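You operate a simulated robot arm through the tools that you are given. There is no shell and no other tool.

You run a simulated robot arm. Do the job below in one go: nothing can be reset, and whatever is moved stays where it is left.

TASK
Clamp the copper block in the vise, rub its tarnish off with the beige pad, then open the vise.
Fine: put the pad back where it lay; leave the block in the vise and the brass block alone. What is to be rubbed or washed off counts as gone when no trace of it is left.
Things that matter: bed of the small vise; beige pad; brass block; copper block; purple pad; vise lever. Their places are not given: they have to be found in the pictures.

Only the result counts: the job must be done as asked and must still hold three seconds after the hand-in. Knocking over, shifting, dropping, spilling or breaking anything else fails it.

THE ROBOT
A 7-joint arm with a two-finger gripper, fixed in place. Base frame: the origin is at the foot of the arm, x ahead of it, y to its left, z up; the work surface is at about z = 0. Readings come in mm, rad, newtons and seconds.
With the tool pointing down near the work surface it reaches from about 260 to 600 mm from the base axis. Its first joint turns from -2.496 to 2.496 rad. Payload 1.08 kg.
The TCP is the grasp point between the finger pads, 16 mm short of the fingertips. In the tool frame z runs along the fingers and y along their closing line. The gripper opens to 88 mm; its body begins 58 mm behind the TCP.
Orientation is that of the tool frame in the base frame, as [roll, pitch, yaw] about the fixed x, y, z axes, in that order (R = Rz(yaw) Ry(pitch) Rx(roll)). With the fingers straight down and closing along the base's y, the tool's x points along the base's -x, its y along +y and its z along -z.

THE INTERFACE
- The arm moves only by the tool nudge_tool. Its argument "rows" is one flat list of numbers, 7 for each row, row after row: the shift along the base's x, y, z in units of 40 mm (1.0 is 40 mm), then the turn, a rotation vector about the base's x, y, z in units of 6 degrees (1.0 is 6 degrees), then the finger opening in cm, from 0 to 8.8. In form: [tx, ty, tz, rx, ry, rz, fingers, tx, ty, tz, rx, ry, rz, fingers, ...]. A call has 1 to 20 rows; each row shifts and turns the commanded pose from where the row before left it. A call with a number of a shift or a turn outside -1 to 1 is refused whole. Each row takes 0.2 s and may step no farther than 50 mm and 0.15 rad from the row before; otherwise, or with a gripper value out of range, the whole call is refused. A pose out of reach is approached as far as the arm can. The call stops where the force on the tool passes 40 N (or 10 N more than at its start, if that is more) or the arm is blocked; 0.2 s more then pass. The fingers move at their own pace (about 186.7 mm/s each) and stop on an object; they squeeze with about 20 N. The grip force told is the motor's: it shows also when the fingers shut on nothing. Time passes only in rows, and 0.2 s behind the last, so rows that do not move let the fingers close. The reply holds the time, the measured pose of the TCP, the force on the tool along the base axes, the opening and the grip force, in the units named above and with some noise, with the torque about the TCP (base axes, N m) and any sound that the robot's microphone picked up, and new pictures: "show" is both (left out), scene, wrist or none.
- Cameras (640 x 400 px; columns grow to the right, rows downward): "scene" is fixed at [221.1, 501.6, 606.8]; the picture's right is [-0.89, -0.45, 0.00], its down [-0.29, 0.58, -0.76] and it looks along [0.35, -0.68, -0.65] (base axes); focal length 344 px, centre (320, 200). "wrist" rides on the gripper at [82, -8, -92] in the tool frame; the picture's right is [0.10, 0.99, 0.00], its down [-0.70, 0.07, -0.71] and it looks along [-0.71, 0.07, 0.70] (tool axes); focal length 256 px, centre (320, 200).
- pixel_to_xyz(camera, pixels): for up to 12 pixels [column, row] of the newest picture of that camera ("zoom" is the newest enlarged one), the place [x, y, z] in the base frame of the surface seen there, good to about 2 mm. No time passes.
- enlarge(camera, box): a new picture of the part [left, top, right, bottom] of that camera's present view, enlarged. No time passes.
- job_done(): hands the job in; it is judged then, once.

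Leave the gripper open and the arm clear of the work at the hand-in unless told otherwise.

The tools are called after "Request:" as a command line: name --argument value ..., lists and objects as JSON in quotes. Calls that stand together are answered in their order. nudge_tool: Moves the arm, as the interface text tells. Its arguments: {"type":"object","properties":{"rows":{"type":"array"},"show":{"type":"string","enum":["both","scene","wrist","none"]}},"required":["rows"]} The other tools are called the same way: pixel_to_xyz (camera, pixels) gives the place of the surface under pixels of a picture; enlarge (camera, box) takes an enlarged picture of a part of a camera's view; job_done () hands the job in.

At the start:

```text
time: 0.0
eef_pos: [307.9, 219.3, 382.7]
tcp_rot: [3.141, -0.002, 3.141]
ft_force: [-0.2, 0.1, 0.3]
moment: [0.02, -0.01, 0.03]
gripper_width: 87.9
grasp_force: 0.0
```

scene: 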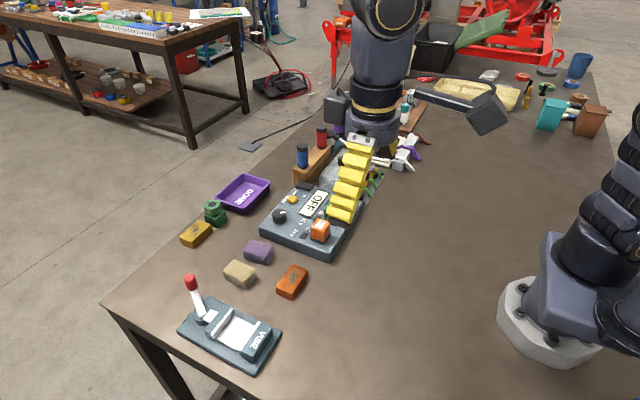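
wrist: 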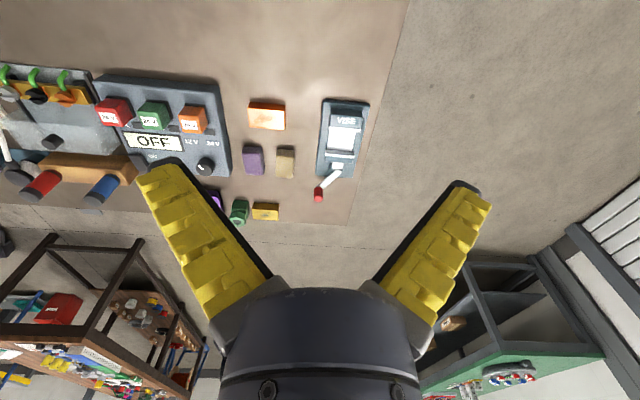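

I see the vise at about (230,335) in the scene picture, the beige pad at (240,273), the purple pad at (258,251), the copper block at (292,282) and the brass block at (196,234). I'll enlarge these areas to see the details.

Request:
enlarge --camera "scene" --box '[160, 210, 340, 380]'

Request:
enlarge --camera "wrist" --box '[220, 80, 400, 230]'

Request:
pixel_to_xyz --camera "scene" --pixels '[[240, 270], [292, 278], [258, 248], [196, 231], [190, 280], [199, 305], [238, 333], [262, 342], [222, 320], [205, 318], [180, 330], [262, 370]]'

```text
2.35 times, centred on (250, 295) of scene
```

zoom: 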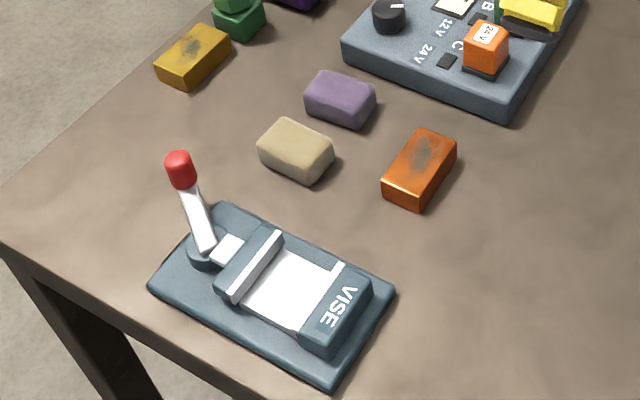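

```text
2.67 times, centred on (310, 155) of wrist
```

zoom: 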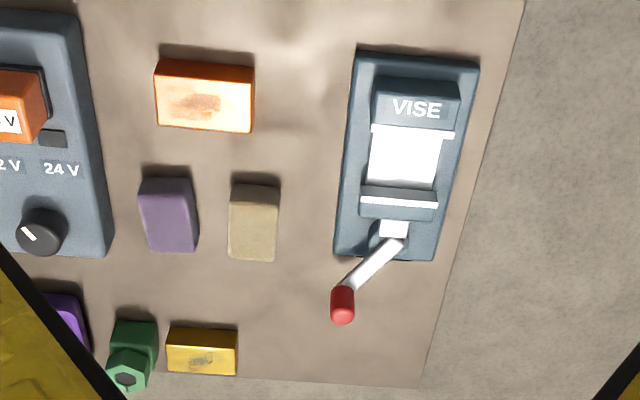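

```text
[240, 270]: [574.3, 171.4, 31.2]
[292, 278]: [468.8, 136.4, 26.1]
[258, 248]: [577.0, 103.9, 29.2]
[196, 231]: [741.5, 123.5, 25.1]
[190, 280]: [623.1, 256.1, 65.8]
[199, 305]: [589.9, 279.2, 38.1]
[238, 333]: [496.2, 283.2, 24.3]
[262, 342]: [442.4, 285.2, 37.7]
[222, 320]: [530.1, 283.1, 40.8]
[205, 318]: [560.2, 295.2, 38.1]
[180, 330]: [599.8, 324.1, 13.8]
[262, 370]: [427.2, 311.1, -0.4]
```

The newest zoom is the wrist one. I'll measure the block, pad, jaw and lever outlines in it.

Request:
pixel_to_xyz --camera "zoom" --pixels '[[160, 66], [250, 70], [248, 125], [162, 120], [235, 195], [276, 195], [273, 255], [231, 253], [145, 190], [185, 190], [192, 245], [152, 245]]'

Request:
pixel_to_xyz --camera "zoom" --pixels '[[375, 85], [458, 90], [375, 128], [452, 136], [372, 180], [434, 188], [365, 203], [433, 207], [394, 228], [397, 243], [355, 285], [343, 305]]'

Request:
pixel_to_xyz --camera "zoom" --pixels '[[404, 155], [380, 140], [430, 170], [357, 60], [476, 66], [336, 250], [430, 257], [380, 232], [410, 232], [172, 335], [235, 335], [235, 360]]'

```text
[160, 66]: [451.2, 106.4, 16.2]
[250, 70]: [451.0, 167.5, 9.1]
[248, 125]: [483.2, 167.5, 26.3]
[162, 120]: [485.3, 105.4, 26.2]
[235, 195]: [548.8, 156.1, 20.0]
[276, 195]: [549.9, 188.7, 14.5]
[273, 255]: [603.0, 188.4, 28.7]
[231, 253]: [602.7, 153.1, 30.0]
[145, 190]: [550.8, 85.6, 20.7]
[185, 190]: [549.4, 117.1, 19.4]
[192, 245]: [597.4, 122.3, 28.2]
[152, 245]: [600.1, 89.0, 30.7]
```

```text
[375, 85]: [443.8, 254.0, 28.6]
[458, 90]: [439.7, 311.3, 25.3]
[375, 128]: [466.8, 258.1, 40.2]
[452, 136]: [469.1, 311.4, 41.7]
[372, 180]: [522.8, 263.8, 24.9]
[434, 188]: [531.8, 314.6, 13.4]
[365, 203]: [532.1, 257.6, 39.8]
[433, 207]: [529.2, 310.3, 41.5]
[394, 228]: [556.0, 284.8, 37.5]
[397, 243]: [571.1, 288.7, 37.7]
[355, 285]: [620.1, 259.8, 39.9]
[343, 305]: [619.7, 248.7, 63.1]
```

```text
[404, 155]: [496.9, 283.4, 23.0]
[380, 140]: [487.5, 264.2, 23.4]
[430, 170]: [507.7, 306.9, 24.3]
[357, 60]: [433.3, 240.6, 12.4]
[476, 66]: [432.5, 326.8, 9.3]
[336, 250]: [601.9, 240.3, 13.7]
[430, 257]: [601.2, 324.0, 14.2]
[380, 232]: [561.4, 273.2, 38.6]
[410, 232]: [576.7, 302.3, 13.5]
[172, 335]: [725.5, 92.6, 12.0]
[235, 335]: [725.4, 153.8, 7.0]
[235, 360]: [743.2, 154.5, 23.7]
```

The copper block is about 34 x 62 x 26 mm, centred near (468,136). The bed lies between the jaws, at x≈470 to 522, y≈285, z≈23.5. Next I'll look closely at the lever and pivot, and at the block's tarnish.

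Request:
enlarge --camera "scene" --box '[170, 265, 250, 345]'

Request:
enlarge --camera "scene" --box '[265, 255, 325, 305]'

Request:
enlarge --camera "wrist" --box '[300, 90, 380, 210]'

```text
5.00 times, centred on (210, 305) of scene
```

zoom: 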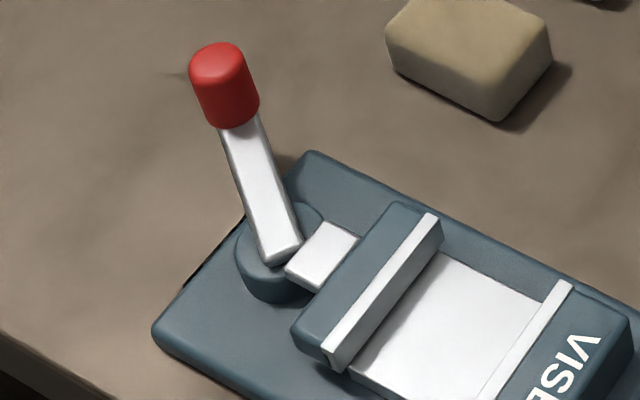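

```text
8.00 times, centred on (295, 280) of scene
```

zoom: 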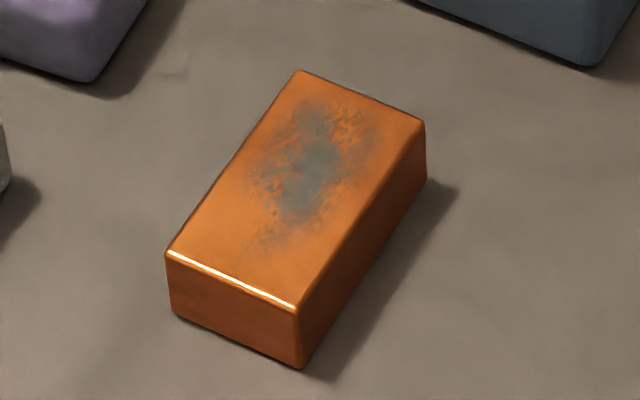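

```text
3.33 times, centred on (340, 150) of wrist
```

zoom: 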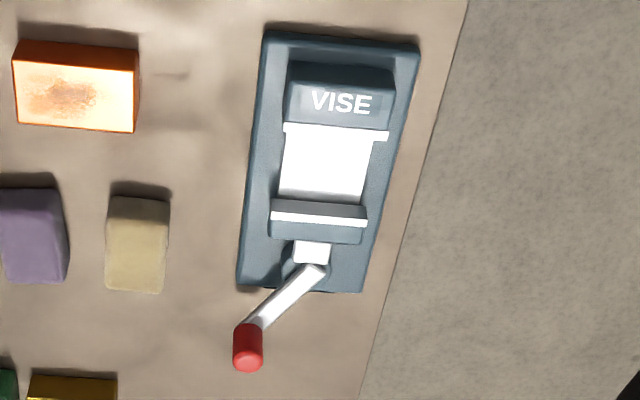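

I'll measure points along the lever in the scene image: bar near (204,313), mid (199,303), top (194,290), and knob (190,276).

Request:
enlarge --camera "scene" --box '[170, 265, 250, 345]'

Request:
pixel_to_xyz --camera "scene" --pixels '[[205, 315], [202, 309], [199, 302], [197, 296], [195, 290], [193, 285], [191, 280], [189, 275], [188, 271], [186, 276], [194, 276], [197, 320]]'

```text
5.00 times, centred on (210, 305) of scene
```

zoom: 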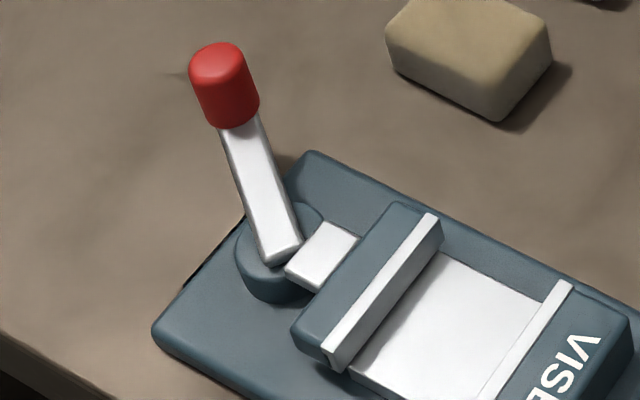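

```text
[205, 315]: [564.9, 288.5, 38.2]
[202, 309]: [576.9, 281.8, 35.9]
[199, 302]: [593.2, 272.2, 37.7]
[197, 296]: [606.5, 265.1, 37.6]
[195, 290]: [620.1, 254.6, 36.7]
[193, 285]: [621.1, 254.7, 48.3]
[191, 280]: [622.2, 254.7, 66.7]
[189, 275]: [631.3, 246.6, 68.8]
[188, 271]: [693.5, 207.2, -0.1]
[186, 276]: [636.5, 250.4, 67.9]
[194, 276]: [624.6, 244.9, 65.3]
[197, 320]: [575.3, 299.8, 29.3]
```

The lever is a flat bar at z≈37. It runs from a vertical-axis pivot near (572,286) to an upright red knob near (628,249), so it probably swings horizontally. First I'll move the open gripper above the copper block at (468,136).

Request:
nudge_tool --rows '[0.5, -0.26, -0.8, 0, 0, 0, 8.8, 0.5, -0.26, -0.8, 0, 0, 0, 8.8, 0.5, -0.26, -0.8, 0, 0, 0, 8.8, 0.5, -0.26, -0.8, 0, 0, 0, 8.8, 0.5, -0.26, -0.8, 0, 0, 0, 8.8, 0.5, -0.26, -0.8, 0, 0, 0, 8.8, 0.5, -0.26, -0.8, 0, 0, 0, 8.8, 0.5, -0.26, -0.8, 0, 0, 0, 8.8]'

```text
time: 1.8
eef_pos: [469.2, 136.3, 126.4]
tcp_rot: [3.14, 0.002, -3.141]
ft_force: [1.3, 0.2, 0.7]
moment: [0.0, 0.03, -0.01]
gripper_width: 87.9
grasp_force: 0.0
```

scene: 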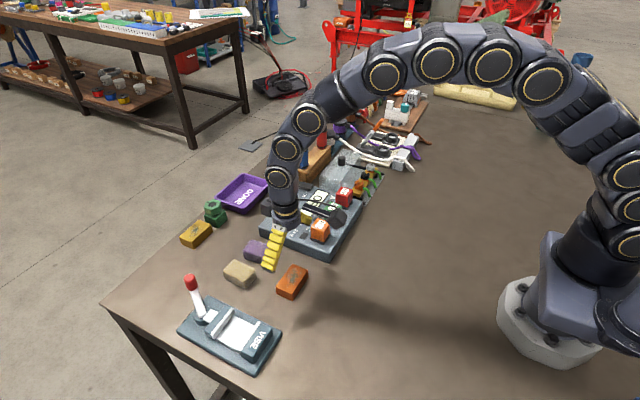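
wrist: 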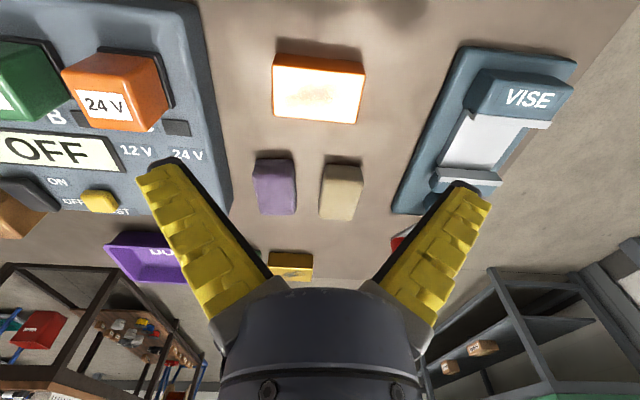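

The gripper is above the copper block, seen at (318,88) in the wrist view. I'll measure the block edges again and the clearance to the panel beside it.

Request:
pixel_to_xyz --camera "wrist" --pixels '[[276, 68], [362, 74], [357, 121], [274, 116], [318, 95], [276, 95], [360, 98], [215, 100], [230, 190], [318, 120], [318, 68], [200, 50]]'

Request:
enlarge --camera "wrist" --box '[240, 30, 400, 140]'

Request:
pixel_to_xyz --camera "scene" --pixels '[[302, 265], [318, 270], [281, 289], [299, 293], [292, 278], [270, 267], [281, 229], [265, 264]]'

```text
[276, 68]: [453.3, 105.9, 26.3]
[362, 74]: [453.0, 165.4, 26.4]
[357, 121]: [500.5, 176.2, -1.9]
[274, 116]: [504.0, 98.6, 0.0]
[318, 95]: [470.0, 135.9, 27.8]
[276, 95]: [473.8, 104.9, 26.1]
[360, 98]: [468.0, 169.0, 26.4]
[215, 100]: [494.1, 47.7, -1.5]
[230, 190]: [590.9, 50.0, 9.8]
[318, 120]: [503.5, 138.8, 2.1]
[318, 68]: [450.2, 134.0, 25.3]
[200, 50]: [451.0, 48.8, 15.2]
```

```text
3.64 times, centred on (320, 85) of wrist
```

zoom: 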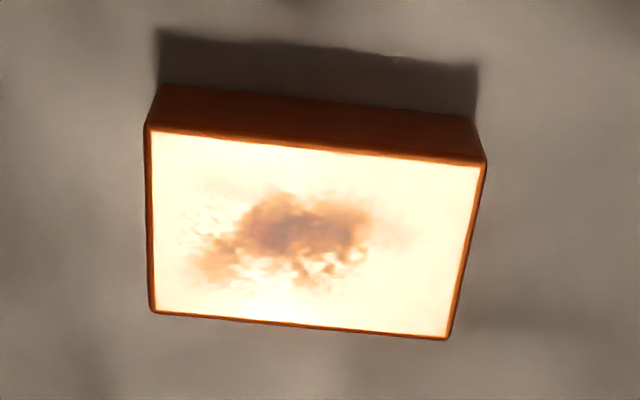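

```text
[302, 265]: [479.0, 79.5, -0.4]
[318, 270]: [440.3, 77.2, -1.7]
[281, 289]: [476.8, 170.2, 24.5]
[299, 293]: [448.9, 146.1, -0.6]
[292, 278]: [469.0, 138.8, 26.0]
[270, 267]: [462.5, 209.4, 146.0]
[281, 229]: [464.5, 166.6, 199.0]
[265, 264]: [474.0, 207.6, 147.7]
```

The block is axis-aligned and centred at about (468.5,136.5), right under the TCP, and the panel edge at y≈48 is clear. I'll lower to z≈20 and close the fingers on the 62 mm length.

Request:
nudge_tool --rows '[0, 0, -0.7, 0, 0, 0, 8.8, 0, 0, -0.7, 0, 0, 0, 8.8, 0, 0, -0.6, 0, 0, 0, 8.8, 0, 0, -0.4, 0, 0, 0, 8.8, 0, 0, -0.24, 0, 0, 0, 8.8, 0, 0, 0, 0, 0, 0, 8.8, 0, 0, 0, 0, 0, 0, 6.5, 0, 0, 0, 0, 0, 0, 5.5, 0, 0, 0, 0, 0, 0, 5.5]'

```text
time: 3.8
eef_pos: [467.8, 136.6, 19.2]
tcp_rot: [3.14, -0.001, 3.141]
ft_force: [0.2, -0.2, 0.3]
moment: [0.04, 0.01, 0.01]
gripper_width: 65.9
grasp_force: 19.9
```

scene: 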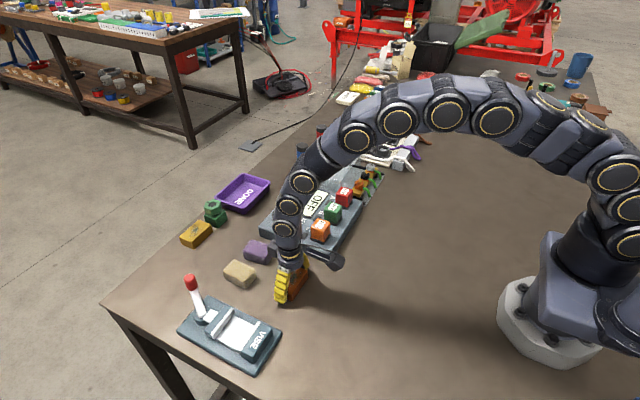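
wrist: 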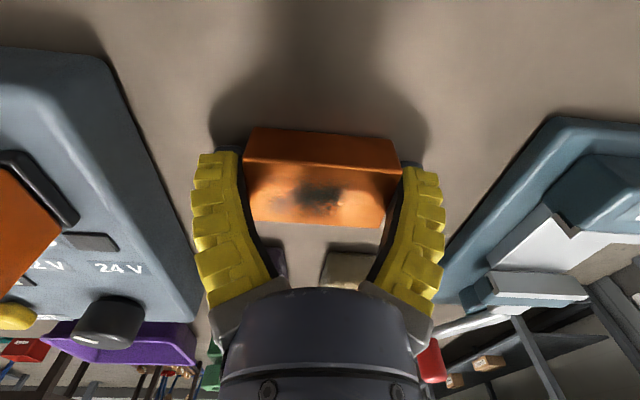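

The block is gripped (65.9 mm, 20 N). I'll lift it and carry it to hover over the bed near (494,284).

Request:
nudge_tool --rows '[0, 0, 0.5, 0, 0, 0, 5.5, 0, 0, 0.8, 0, 0, 0, 5.5, 0, 0, 0.9, 0, 0, 0, 5.5, 0.1, 0.7, 0.3, 0, 0, 0, 5.5, 0.15, 0.8, 0, 0, 0, 0, 5.5, 0.2, 0.8, 0, 0, 0, 0, 5.5, 0.2, 0.8, 0, 0, 0, 0, 5.5, 0, 0.6, 0, 0, 0, 0, 5.5, 0, 0, 0, 0, 0, 0, 5.5]'

```text
time: 5.8
eef_pos: [492.9, 285.0, 119.0]
tcp_rot: [-3.141, 0.0, 3.139]
ft_force: [-0.2, 0.0, -3.2]
moment: [0.0, 0.01, -0.01]
gripper_width: 65.9
grasp_force: 19.7
```

scene: 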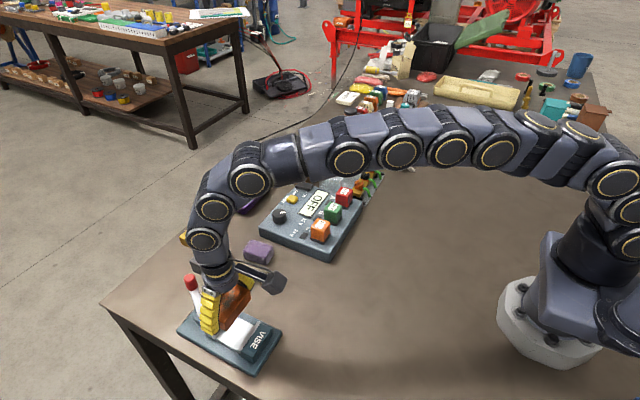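
wrist: 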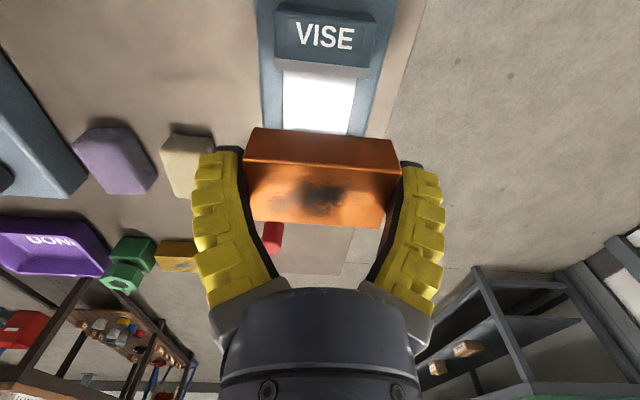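

The block hangs above the vise. I'll measure the fixed jaw's inner edge, the jaws' y extent and the block's position in the hand.

Request:
enlarge --camera "wrist" --box '[230, 0, 430, 130]'

Request:
pixel_to_xyz --camera "wrist" --pixels '[[275, 60], [370, 70], [278, 68], [366, 78], [320, 65], [320, 72], [285, 75], [353, 82], [320, 100], [246, 160], [400, 172], [320, 165]]'

Request:
enlarge --camera "scene" --box '[170, 260, 300, 380]'

```text
3.08 times, centred on (330, 65) of wrist
```

zoom: 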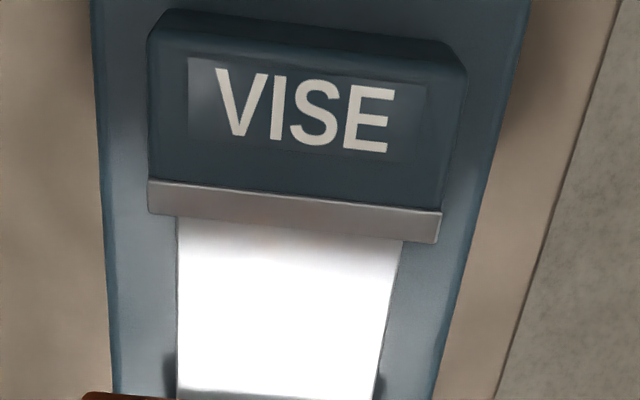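

```text
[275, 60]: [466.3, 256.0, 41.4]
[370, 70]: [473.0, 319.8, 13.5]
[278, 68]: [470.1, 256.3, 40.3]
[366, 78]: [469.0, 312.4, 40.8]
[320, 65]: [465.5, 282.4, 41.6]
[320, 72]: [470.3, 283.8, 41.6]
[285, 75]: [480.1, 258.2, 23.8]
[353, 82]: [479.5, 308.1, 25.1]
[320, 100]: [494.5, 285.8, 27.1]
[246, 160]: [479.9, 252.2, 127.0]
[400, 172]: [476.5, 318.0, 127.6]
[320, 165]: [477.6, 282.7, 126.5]
```

```text
3.33 times, centred on (235, 320) of scene
```

zoom: 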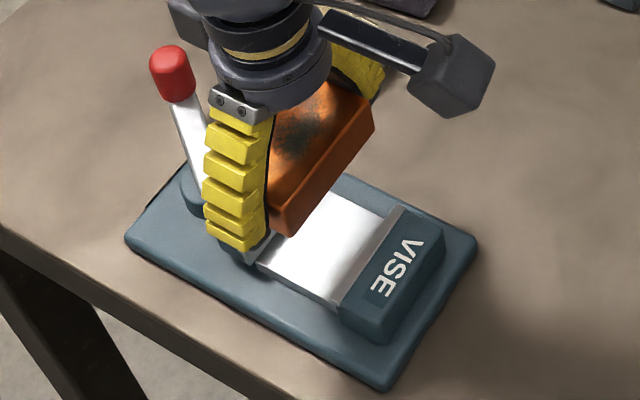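

The fixed jaw face is at x≈471, the movable jaw face at x≈522 and the bed at z≈24, with the jaws centred on y≈284. The block spans x≈477 to 511 in the hand, so it fits with room on both sides. I'll lower it almost to the bed.

Request:
nudge_tool --rows '[-0.025, -0.02, -0.6, 0, 0, 0, 5.5, 0, 0, -0.6, 0, 0, 0, 5.5, 0, 0, -0.35, 0, 0, 0, 5.5, 0, 0, -0.15, 0, 0, 0, 5.5, 0, 0, -0.1, 0, 0, 0, 5.5, 0, 0, -0.05, 0, 0, 0, 5.5, 0, 0, 0, 0, 0, 0, 5.5]'

```text
time: 7.4
eef_pos: [493.2, 283.5, 46.1]
tcp_rot: [-3.14, 0.0, 3.141]
ft_force: [0.6, 0.4, -4.0]
moment: [0.0, -0.01, -0.03]
gripper_width: 65.6
grasp_force: 19.9
```

scene: 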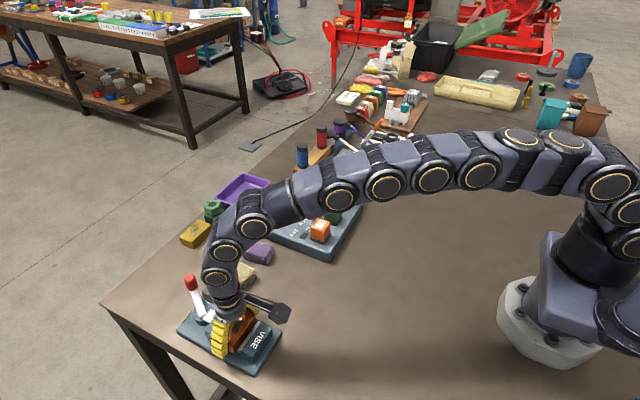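
wrist: 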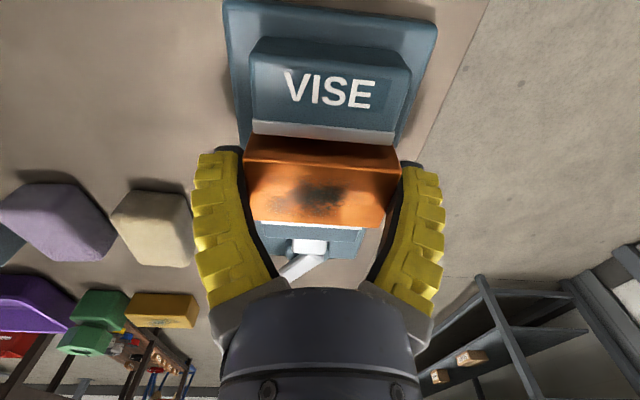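

The block sits between the jaws and no contact shows yet (z 46). I'll lower it the last few mm until the force shows it resting.

Request:
nudge_tool --rows '[0, 0, -0.05, 0, 0, 0, 5.5, 0, 0, -0.025, 0, 0, 0, 5.5, 0, 0, 0, 0, 0, 0, 5.5]' --show "wrist"

```text
time: 8.2
eef_pos: [491.9, 283.6, 42.5]
tcp_rot: [3.141, 0.002, 3.14]
ft_force: [1.5, -0.6, 0.9]
moment: [-0.01, 0.05, 0.05]
gripper_width: 66.7
grasp_force: 19.8
```

wrist: 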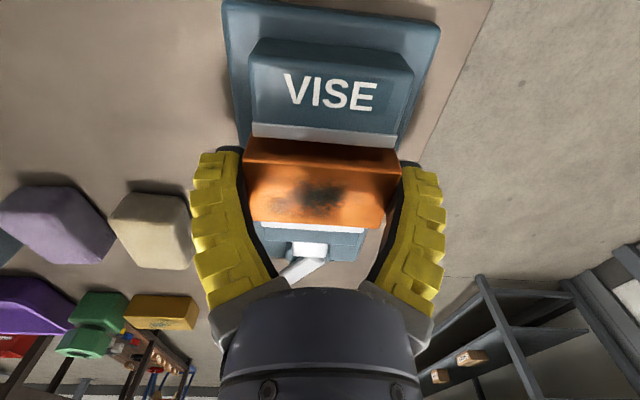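

The tool force went from -4 N to +0.9 N, so the block rests on the bed. I'll open the fingers and lift straight up.

Request:
nudge_tool --rows '[0, 0, 0, 0, 0, 0, 7.2, 0, 0, 0, 0, 0, 0, 8.8, 0, 0, 0, 0, 0, 0, 8.8, 0, 0, 0.5, 0, 0, 0, 8.8, 0, 0, 0.8, 0, 0, 0, 8.8, 0, 0, 0.8, 0, 0, 0, 8.8, -0.5, 0, 0.5, 0, 0, 0, 8.8, -0.5, 0, 0, 0, 0, 0, 8.8]'

```text
time: 10.0
eef_pos: [453.0, 283.6, 143.5]
tcp_rot: [3.141, 0.0, -3.141]
ft_force: [-0.4, 0.1, 0.4]
moment: [-0.02, 0.03, -0.01]
gripper_width: 87.9
grasp_force: 0.1
```

scene: 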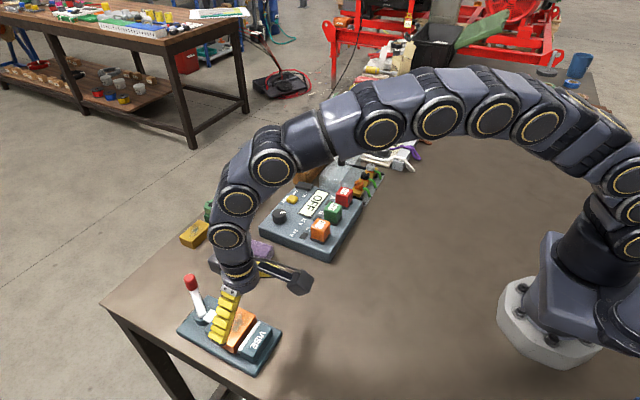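
wrist: 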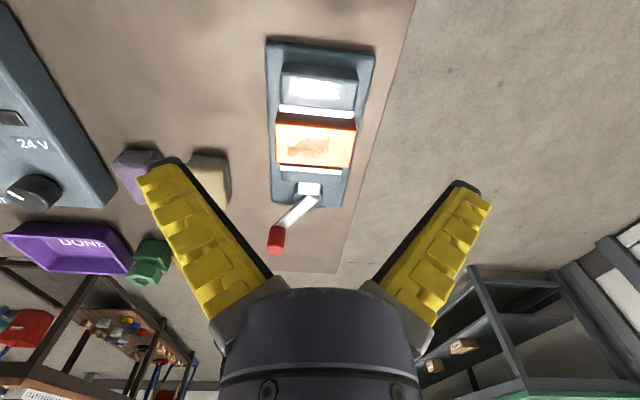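

The block is in the vise, between the jaws. I'll check its placement and the lever details from this view.

Request:
enlarge --camera "wrist" --box '[250, 30, 390, 260]'

Request:
pixel_to_xyz --camera "wrist" --pixels '[[315, 117], [316, 122], [316, 150], [280, 140], [355, 145], [310, 172], [308, 187], [300, 205], [289, 220], [276, 232], [276, 247], [318, 203]]'

```text
1.74 times, centred on (320, 145) of wrist
```

zoom: 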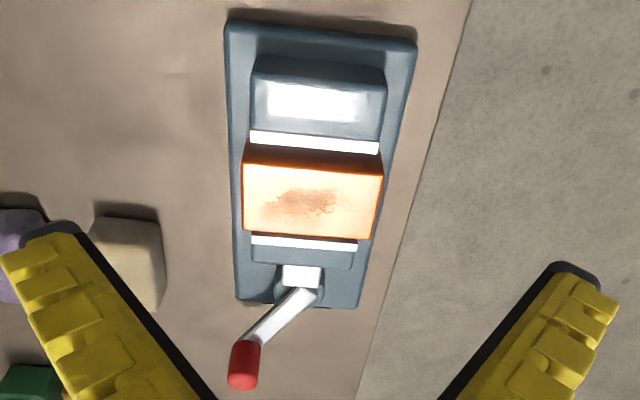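

```text
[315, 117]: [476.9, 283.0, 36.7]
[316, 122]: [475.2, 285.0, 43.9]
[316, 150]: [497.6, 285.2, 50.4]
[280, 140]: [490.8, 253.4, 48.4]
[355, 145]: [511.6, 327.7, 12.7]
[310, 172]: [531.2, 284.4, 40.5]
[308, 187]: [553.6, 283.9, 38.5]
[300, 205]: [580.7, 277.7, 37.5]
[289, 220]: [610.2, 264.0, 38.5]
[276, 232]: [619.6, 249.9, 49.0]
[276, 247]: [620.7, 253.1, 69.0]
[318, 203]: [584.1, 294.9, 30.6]
```

The block rests well between the jaws (x≈475 to 509, top z≈50). The knob, near (624,250), is outside the straight-down reach. I'll tilt the tool outward about 36° while moving above the vise area, well clear, and see whether it gets there.

Request:
nudge_tool --rows '[0.3, 0, 0.6, 0, -1, 0, 5.0, 0.5, -0.14, 0.3, 0, -1, 0, 5.0, 0.6, -0.14, 0, 0, -1, 0, 5.0, 0.6, -0.14, 0, 0, -1, 0, 5.0, 0.6, -0.14, 0, 0, -1, 0, 5.0, 0.6, -0.14, 0, 0, -1, 0, 5.0, 0.6, -0.14, 0, 0, 0, 0, 5.0, 0, 0, 0, 0, 0, 0, 5.0]'

```text
time: 11.8
eef_pos: [604.2, 248.3, 181.5]
tcp_rot: [3.141, 0.631, -3.141]
ft_force: [-0.3, -0.3, -0.4]
moment: [-0.01, -0.01, 0.02]
gripper_width: 54.4
grasp_force: 3.2
```

scene: 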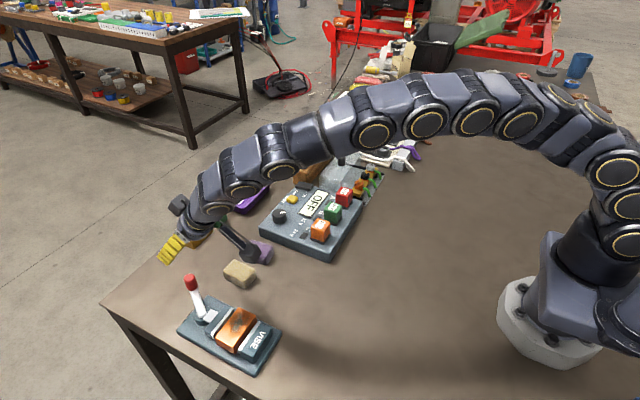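
wrist: 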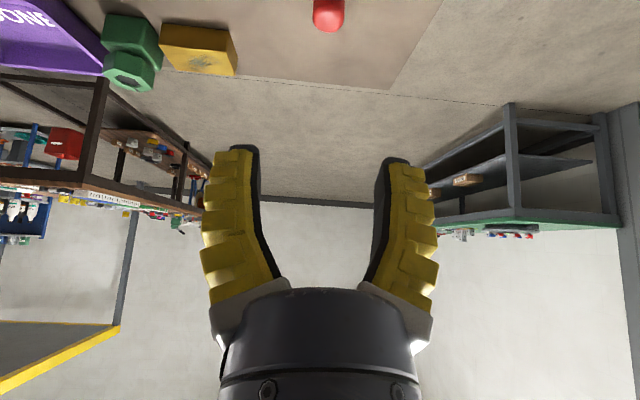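

The tilt worked and the tool is at (604,248,181). I'll measure the knob again, at (328,12) in the wrist view and (190,283) in the scene view.

Request:
pixel_to_xyz --camera "wrist" --pixels '[[315, 12], [328, 12], [341, 12], [328, 25], [328, 3]]'

Request:
pixel_to_xyz --camera "scene" --pixels '[[190, 277], [186, 280], [195, 280], [191, 284], [190, 275], [194, 286]]'

Request:
enlarge --camera "scene" --box '[150, 220, 290, 380]'

```text
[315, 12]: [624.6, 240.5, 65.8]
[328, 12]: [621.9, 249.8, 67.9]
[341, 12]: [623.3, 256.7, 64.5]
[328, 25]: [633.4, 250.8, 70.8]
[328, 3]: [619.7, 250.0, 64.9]
```

```text
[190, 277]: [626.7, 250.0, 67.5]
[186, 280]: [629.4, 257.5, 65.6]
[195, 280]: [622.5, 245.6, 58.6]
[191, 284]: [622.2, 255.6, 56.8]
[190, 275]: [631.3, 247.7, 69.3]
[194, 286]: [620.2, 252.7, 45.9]
```

```text
2.50 times, centred on (220, 300) of scene
```

zoom: 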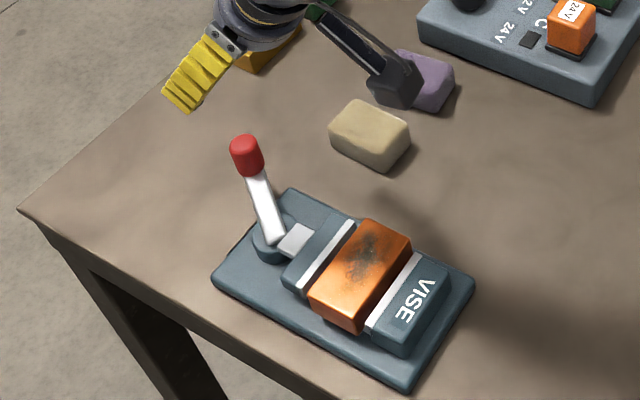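

The knob is centred near (627,249.5), with a radius of about 8 mm and its top at z≈69. I'll come down astride it with the fingers about 50 mm apart, first to z≈95.

Request:
nudge_tool --rows '[0.3, 0.03, -0.5, 0, 0, 0, 5.0, 0.25, 0, -0.7, 0, 0, 0, 5.0, 0, 0, -0.6, 0, 0, 0, 5.0, 0, 0, -0.35, 0, 0, 0, 5.0, 0, 0, 0, 0, 0, 0, 5.0]'

```text
time: 13.0
eef_pos: [627.4, 251.3, 96.0]
tcp_rot: [-3.141, 0.627, 3.14]
ft_force: [0.1, 0.0, 0.2]
moment: [-0.05, 0.01, -0.03]
gripper_width: 54.2
grasp_force: 3.2
```

scene: 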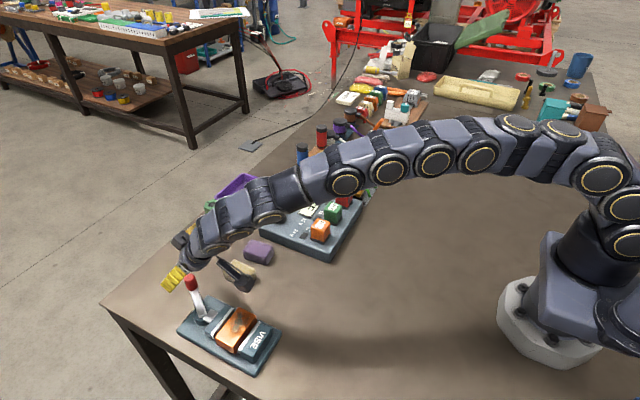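
wrist: 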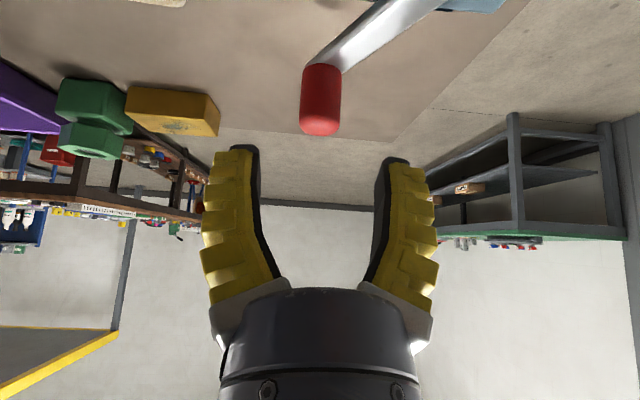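

The knob at (320,100) is centred between the fingers. I'll lower to z≈66 so the fingertips straddle it.

Request:
nudge_tool --rows '[0, -0.03, -0.4, 0, 0, 0, 5.0, 0, 0, -0.33, 0, 0, 0, 5.0, 0, 0, 0, 0, 0, 0, 5.0]'

Request:
enlarge --camera "scene" --box '[150, 230, 290, 380]'

```text
time: 13.8
eef_pos: [627.6, 251.2, 67.3]
tcp_rot: [-3.141, 0.629, 3.141]
ft_force: [0.1, -0.1, 0.8]
moment: [-0.01, -0.01, 0.02]
gripper_width: 54.6
grasp_force: 3.2
```

scene: 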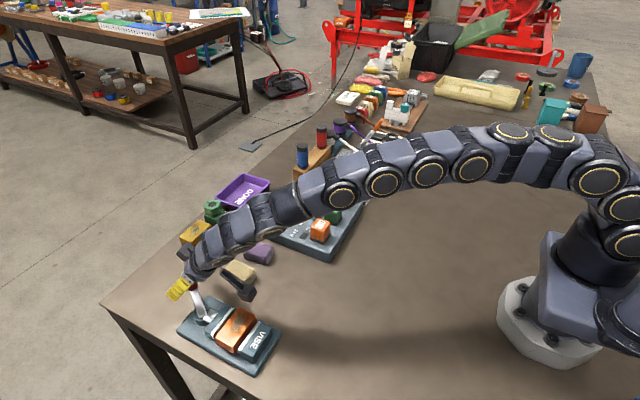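
wrist: 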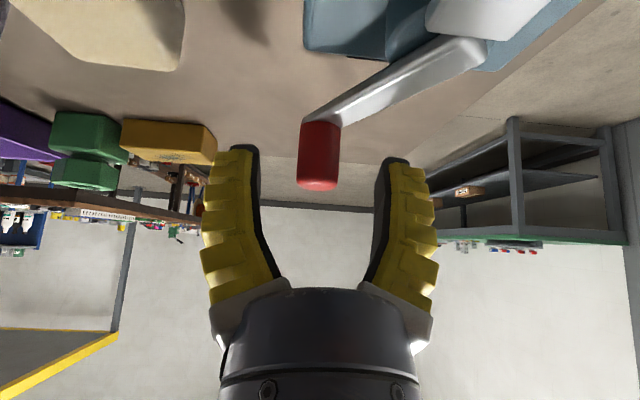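

```text
2.67 times, centred on (220, 305) of scene
```

zoom: 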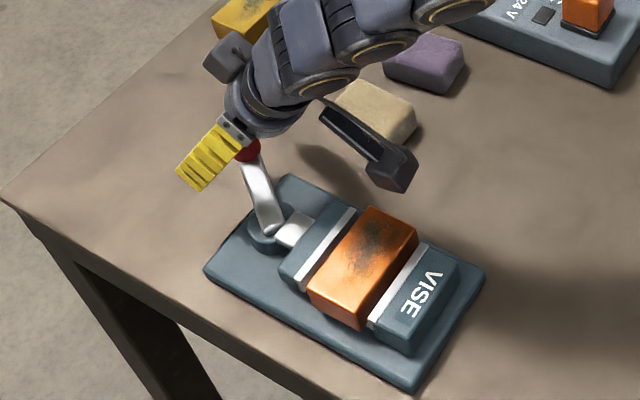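

The fingers straddle the knob. I'll narrow the opening to about 26 mm and push gently toward +y to see which way the lever swings.

Request:
nudge_tool --rows '[0, 0, 0, 0, 0, 0, 2.6, 0, 0, 0, 0, 0, 0, 2.6, 0, 0.15, 0, 0, 0, 0, 2.6, 0.03, 0.15, 0, 0, 0, 0, 2.6, 0.03, 0.15, 0, 0, 0, 0, 2.6]'

Request:
enlarge --camera "scene" --box '[150, 230, 290, 380]'

```text
time: 15.0
eef_pos: [630.7, 267.4, 67.1]
tcp_rot: [-3.14, 0.627, -3.139]
ft_force: [0.2, -0.1, -0.4]
moment: [-0.02, 0.0, 0.04]
gripper_width: 30.9
grasp_force: 4.2
```

scene: 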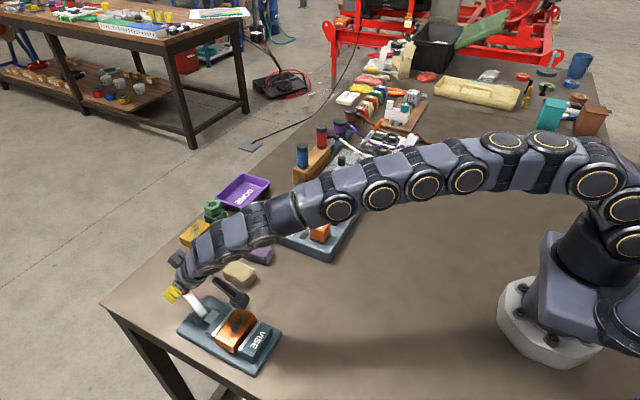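
wrist: 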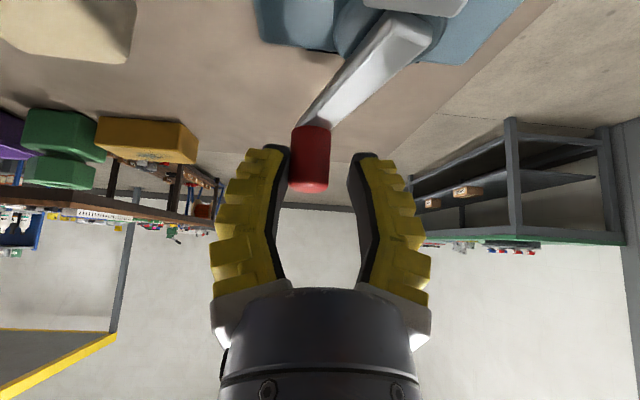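

```text
2.67 times, centred on (220, 305) of scene
```

zoom: 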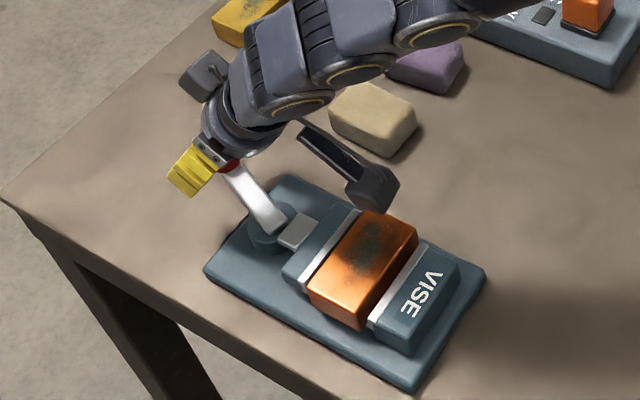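

The lever moved toward +y with almost no force, and the bar's angle changed. I'll measure the knob and jaw positions now.

Request:
pixel_to_xyz --camera "wrist" --pixels '[[310, 185], [295, 160], [328, 160], [312, 150], [330, 115], [390, 50], [410, 35], [370, 70], [355, 85]]'

Request:
pixel_to_xyz --camera "scene" --pixels '[[205, 313], [197, 303], [211, 316], [224, 319], [218, 318], [231, 322]]'

```text
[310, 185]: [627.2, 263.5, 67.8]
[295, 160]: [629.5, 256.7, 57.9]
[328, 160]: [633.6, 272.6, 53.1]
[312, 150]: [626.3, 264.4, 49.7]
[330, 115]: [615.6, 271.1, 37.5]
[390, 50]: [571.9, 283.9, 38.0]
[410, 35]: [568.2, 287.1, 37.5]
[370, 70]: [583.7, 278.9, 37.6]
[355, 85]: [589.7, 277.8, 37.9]
```

```text
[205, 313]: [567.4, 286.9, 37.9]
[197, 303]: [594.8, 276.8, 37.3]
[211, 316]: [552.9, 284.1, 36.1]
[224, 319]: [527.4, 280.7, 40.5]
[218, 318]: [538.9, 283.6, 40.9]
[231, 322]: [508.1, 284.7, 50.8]
```

The knob is now near (633,264), about 15° along the swing, so +y is a free direction. I'll follow the arc around the pivot (570,285) in small steps and watch the force.

Request:
nudge_tool --rows '[0.055, 0.22, 0, 0, 0, 0, 2.6, 0.025, 0.23, 0, 0, 0, 0.5, 2.6, -0.01, 0.23, 0, 0, 0, 1, 2.6, -0.04, 0.225, 0, 0, 0, 1, 2.6]'

Request:
enlarge --camera "scene" --box '[150, 230, 290, 380]'

```text
time: 16.0
eef_pos: [630.9, 305.1, 67.3]
tcp_rot: [-3.141, 0.628, -2.881]
ft_force: [0.7, -0.2, 0.4]
moment: [0.01, -0.05, 0.01]
gripper_width: 31.4
grasp_force: 3.6
```

scene: 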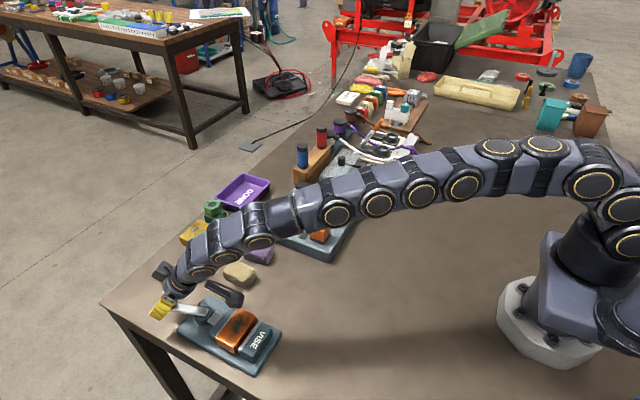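
wrist: 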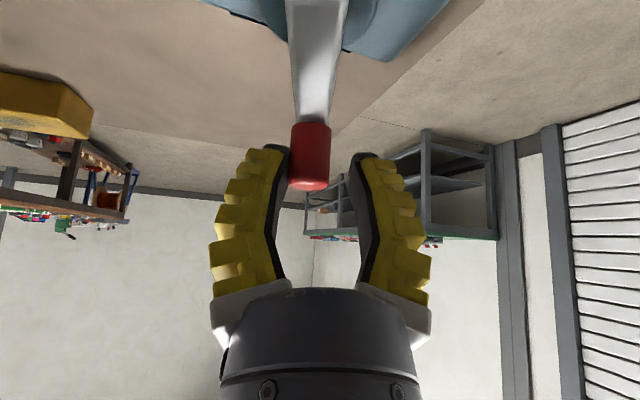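

```text
2.67 times, centred on (220, 305) of scene
```

zoom: 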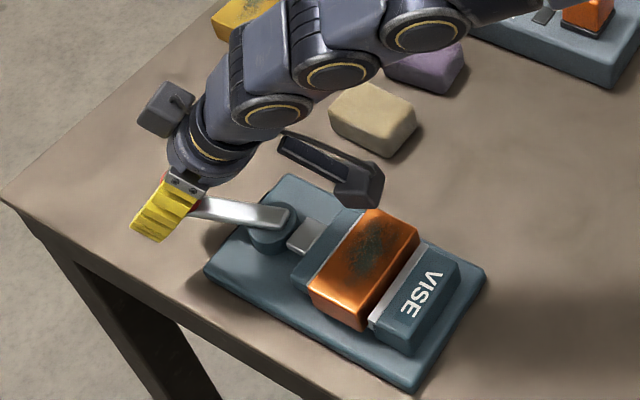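

The lever closes the vise this way: the movable jaw has advanced toward the block. I'll continue along the arc, yawing with the lever.

Request:
nudge_tool --rows '[-0.07, 0.22, 0, 0, 0, 1, 2.6, -0.1, 0.21, 0, 0, 0, 1, 2.6, -0.13, 0.19, 0, 0, 0, 1, 2.6]'

Request:
enlarge --camera "scene" --box '[150, 230, 290, 380]'

```text
time: 16.8
eef_pos: [620.1, 325.2, 66.7]
tcp_rot: [-3.138, 0.628, -2.569]
ft_force: [3.4, -14.2, 1.4]
moment: [-0.07, 0.02, -0.15]
gripper_width: 40.2
grasp_force: 11.6
```

scene: 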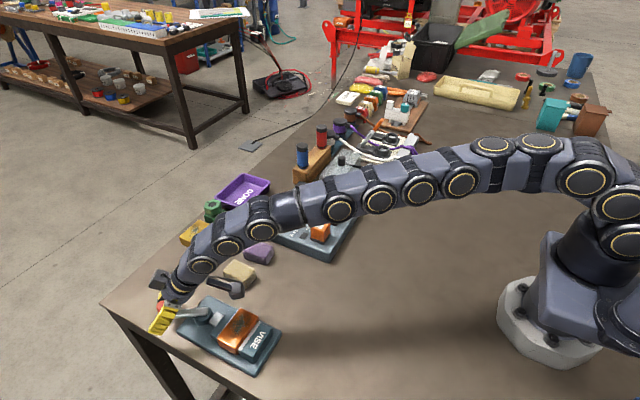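
wrist: 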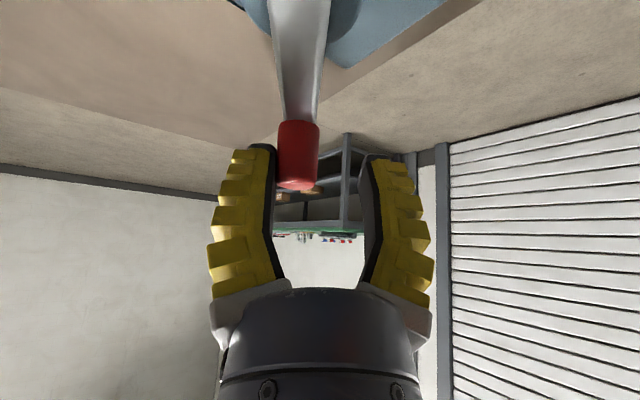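

```text
2.67 times, centred on (220, 305) of scene
```

zoom: 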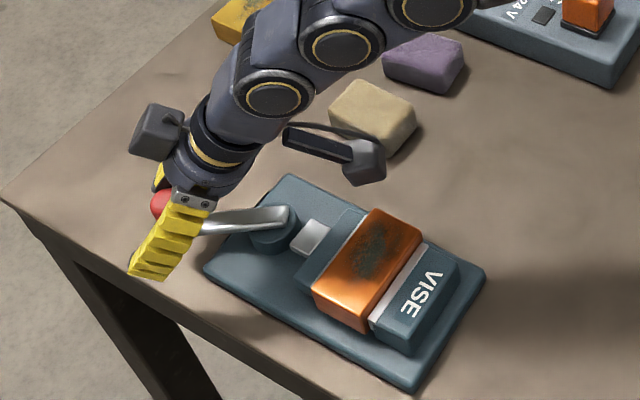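

The force rose to about 14 N and the finger was pushed back a little, so the jaw seems to be pressing the block. I'll check the gaps at the jaws and the knob's position.

Request:
enlarge --camera "scene" --box '[200, 295, 290, 365]'

Request:
pixel_to_xyz --camera "wrist" --pixels '[[298, 185], [298, 150], [300, 110], [300, 60], [300, 20], [283, 155], [314, 155]]'

Request:
pixel_to_xyz --camera "scene" --pixels '[[205, 313], [211, 316], [217, 319], [240, 317], [225, 330], [255, 330], [240, 349], [241, 332], [247, 345], [251, 335], [245, 341]]'

```text
5.71 times, centred on (245, 330) of scene
```

zoom: 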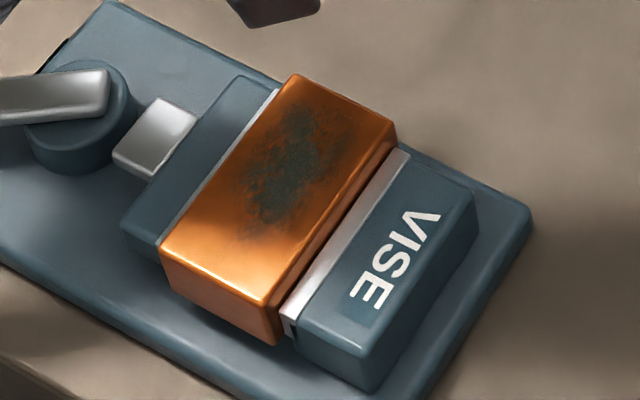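

```text
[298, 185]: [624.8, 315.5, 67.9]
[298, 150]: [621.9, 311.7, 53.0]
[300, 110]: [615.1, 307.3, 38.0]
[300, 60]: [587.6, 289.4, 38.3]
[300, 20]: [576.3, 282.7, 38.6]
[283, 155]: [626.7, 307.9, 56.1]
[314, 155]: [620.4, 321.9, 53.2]
```

```text
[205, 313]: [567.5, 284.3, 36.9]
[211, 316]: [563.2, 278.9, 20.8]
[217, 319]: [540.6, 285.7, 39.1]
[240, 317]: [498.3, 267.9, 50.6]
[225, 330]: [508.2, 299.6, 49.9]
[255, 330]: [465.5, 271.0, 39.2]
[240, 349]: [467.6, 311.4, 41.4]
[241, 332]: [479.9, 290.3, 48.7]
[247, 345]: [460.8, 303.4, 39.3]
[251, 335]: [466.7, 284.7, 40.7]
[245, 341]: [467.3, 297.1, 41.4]
```

Request:
pixel_to_xyz --camera "zoom" --pixels '[[322, 215], [328, 222], [332, 226], [337, 230], [345, 235], [355, 240], [362, 246], [265, 150], [215, 185], [212, 165], [205, 160], [225, 180]]'

```text
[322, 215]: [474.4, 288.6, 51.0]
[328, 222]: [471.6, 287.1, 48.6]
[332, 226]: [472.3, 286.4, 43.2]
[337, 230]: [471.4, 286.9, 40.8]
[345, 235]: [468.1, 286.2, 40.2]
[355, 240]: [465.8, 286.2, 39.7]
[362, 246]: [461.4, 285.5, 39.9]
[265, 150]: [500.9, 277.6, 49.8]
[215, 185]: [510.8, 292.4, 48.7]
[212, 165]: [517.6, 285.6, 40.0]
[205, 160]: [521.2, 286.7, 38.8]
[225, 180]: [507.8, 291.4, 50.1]
```

The block's front face is now at x≈472, flush with the fixed jaw, so it's being squeezed. I'll push the lever a bit further to see whether it has reached its stop.

Request:
nudge_tool --rows '[-0.06, 0.1, 0, 0, 0, 0, 2.6, -0.06, 0.1, 0, 0, 0, 0, 2.6, 0, 0, 0, 0, 0, 0, 2.6]'

Request:
pixel_to_xyz --camera "wrist" --pixels '[[298, 185], [298, 150], [300, 110], [300, 60], [300, 20]]'

Request:
enlarge --camera "scene" --box '[200, 295, 290, 365]'

```text
time: 17.6
eef_pos: [617.7, 331.4, 67.2]
tcp_rot: [-3.14, 0.628, -2.57]
ft_force: [11.7, -23.7, -0.6]
moment: [-0.05, 0.07, -0.04]
gripper_width: 50.1
grasp_force: 18.8
```

scene: 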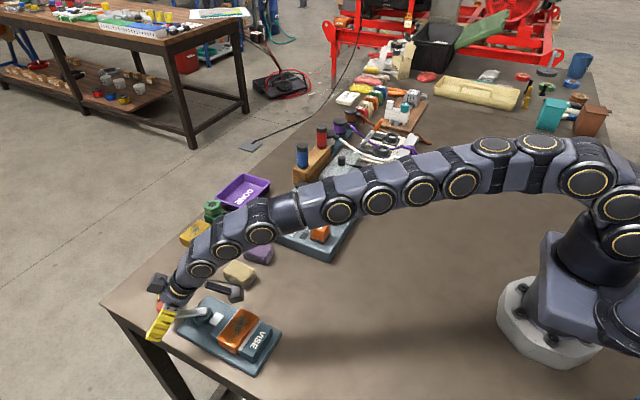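
wrist: 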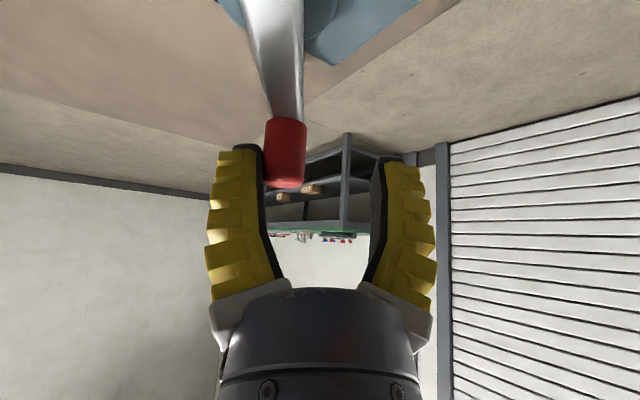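

```text
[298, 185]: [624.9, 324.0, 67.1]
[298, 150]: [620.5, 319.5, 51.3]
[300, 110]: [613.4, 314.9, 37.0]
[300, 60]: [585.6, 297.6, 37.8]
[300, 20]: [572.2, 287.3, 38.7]
```

```text
5.71 times, centred on (245, 330) of scene
```

zoom: 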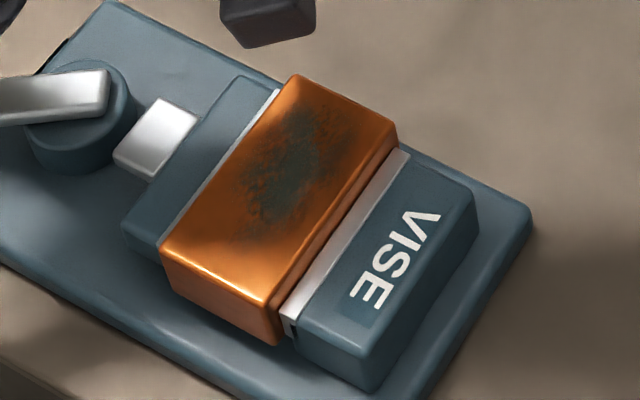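

The lever held still under about 25 N, so it's at its stop and the block is clamped. I'll re-centre the opened fingers on the knob without touching it, lift off, and check that the vise stays closed.

Request:
nudge_tool --rows '[0.11, -0.19, 0, 0, 0, 0, 5.0, 0.11, -0.19, 0, 0, 0, 0, 5.5, 0, 0, 0, 0, 0, 0, 5.5]'

Request:
enlarge --camera "scene" --box '[150, 260, 290, 380]'

```text
time: 18.4
eef_pos: [623.7, 322.4, 68.1]
tcp_rot: [3.14, 0.628, -2.566]
ft_force: [-0.2, 0.7, -0.6]
moment: [-0.01, 0.01, 0.04]
gripper_width: 59.4
grasp_force: 3.4
```

scene: 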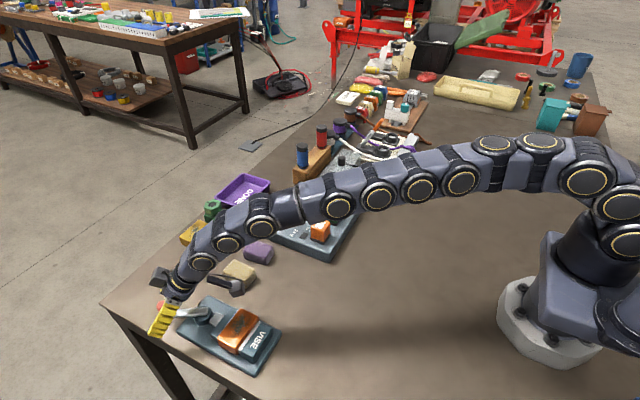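
wrist: 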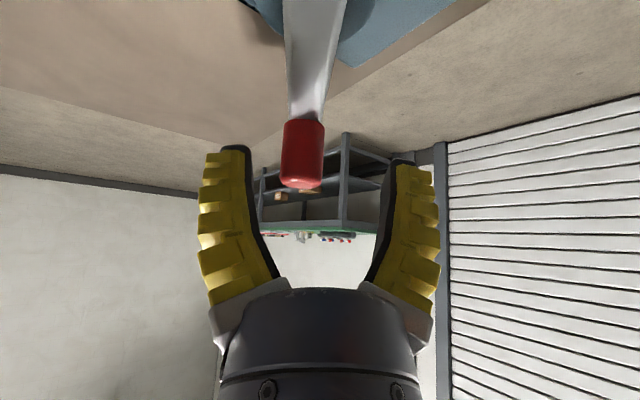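

```text
3.33 times, centred on (220, 320) of scene
```

zoom: 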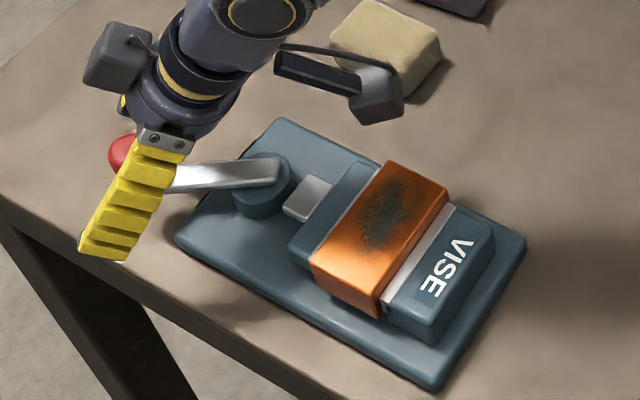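

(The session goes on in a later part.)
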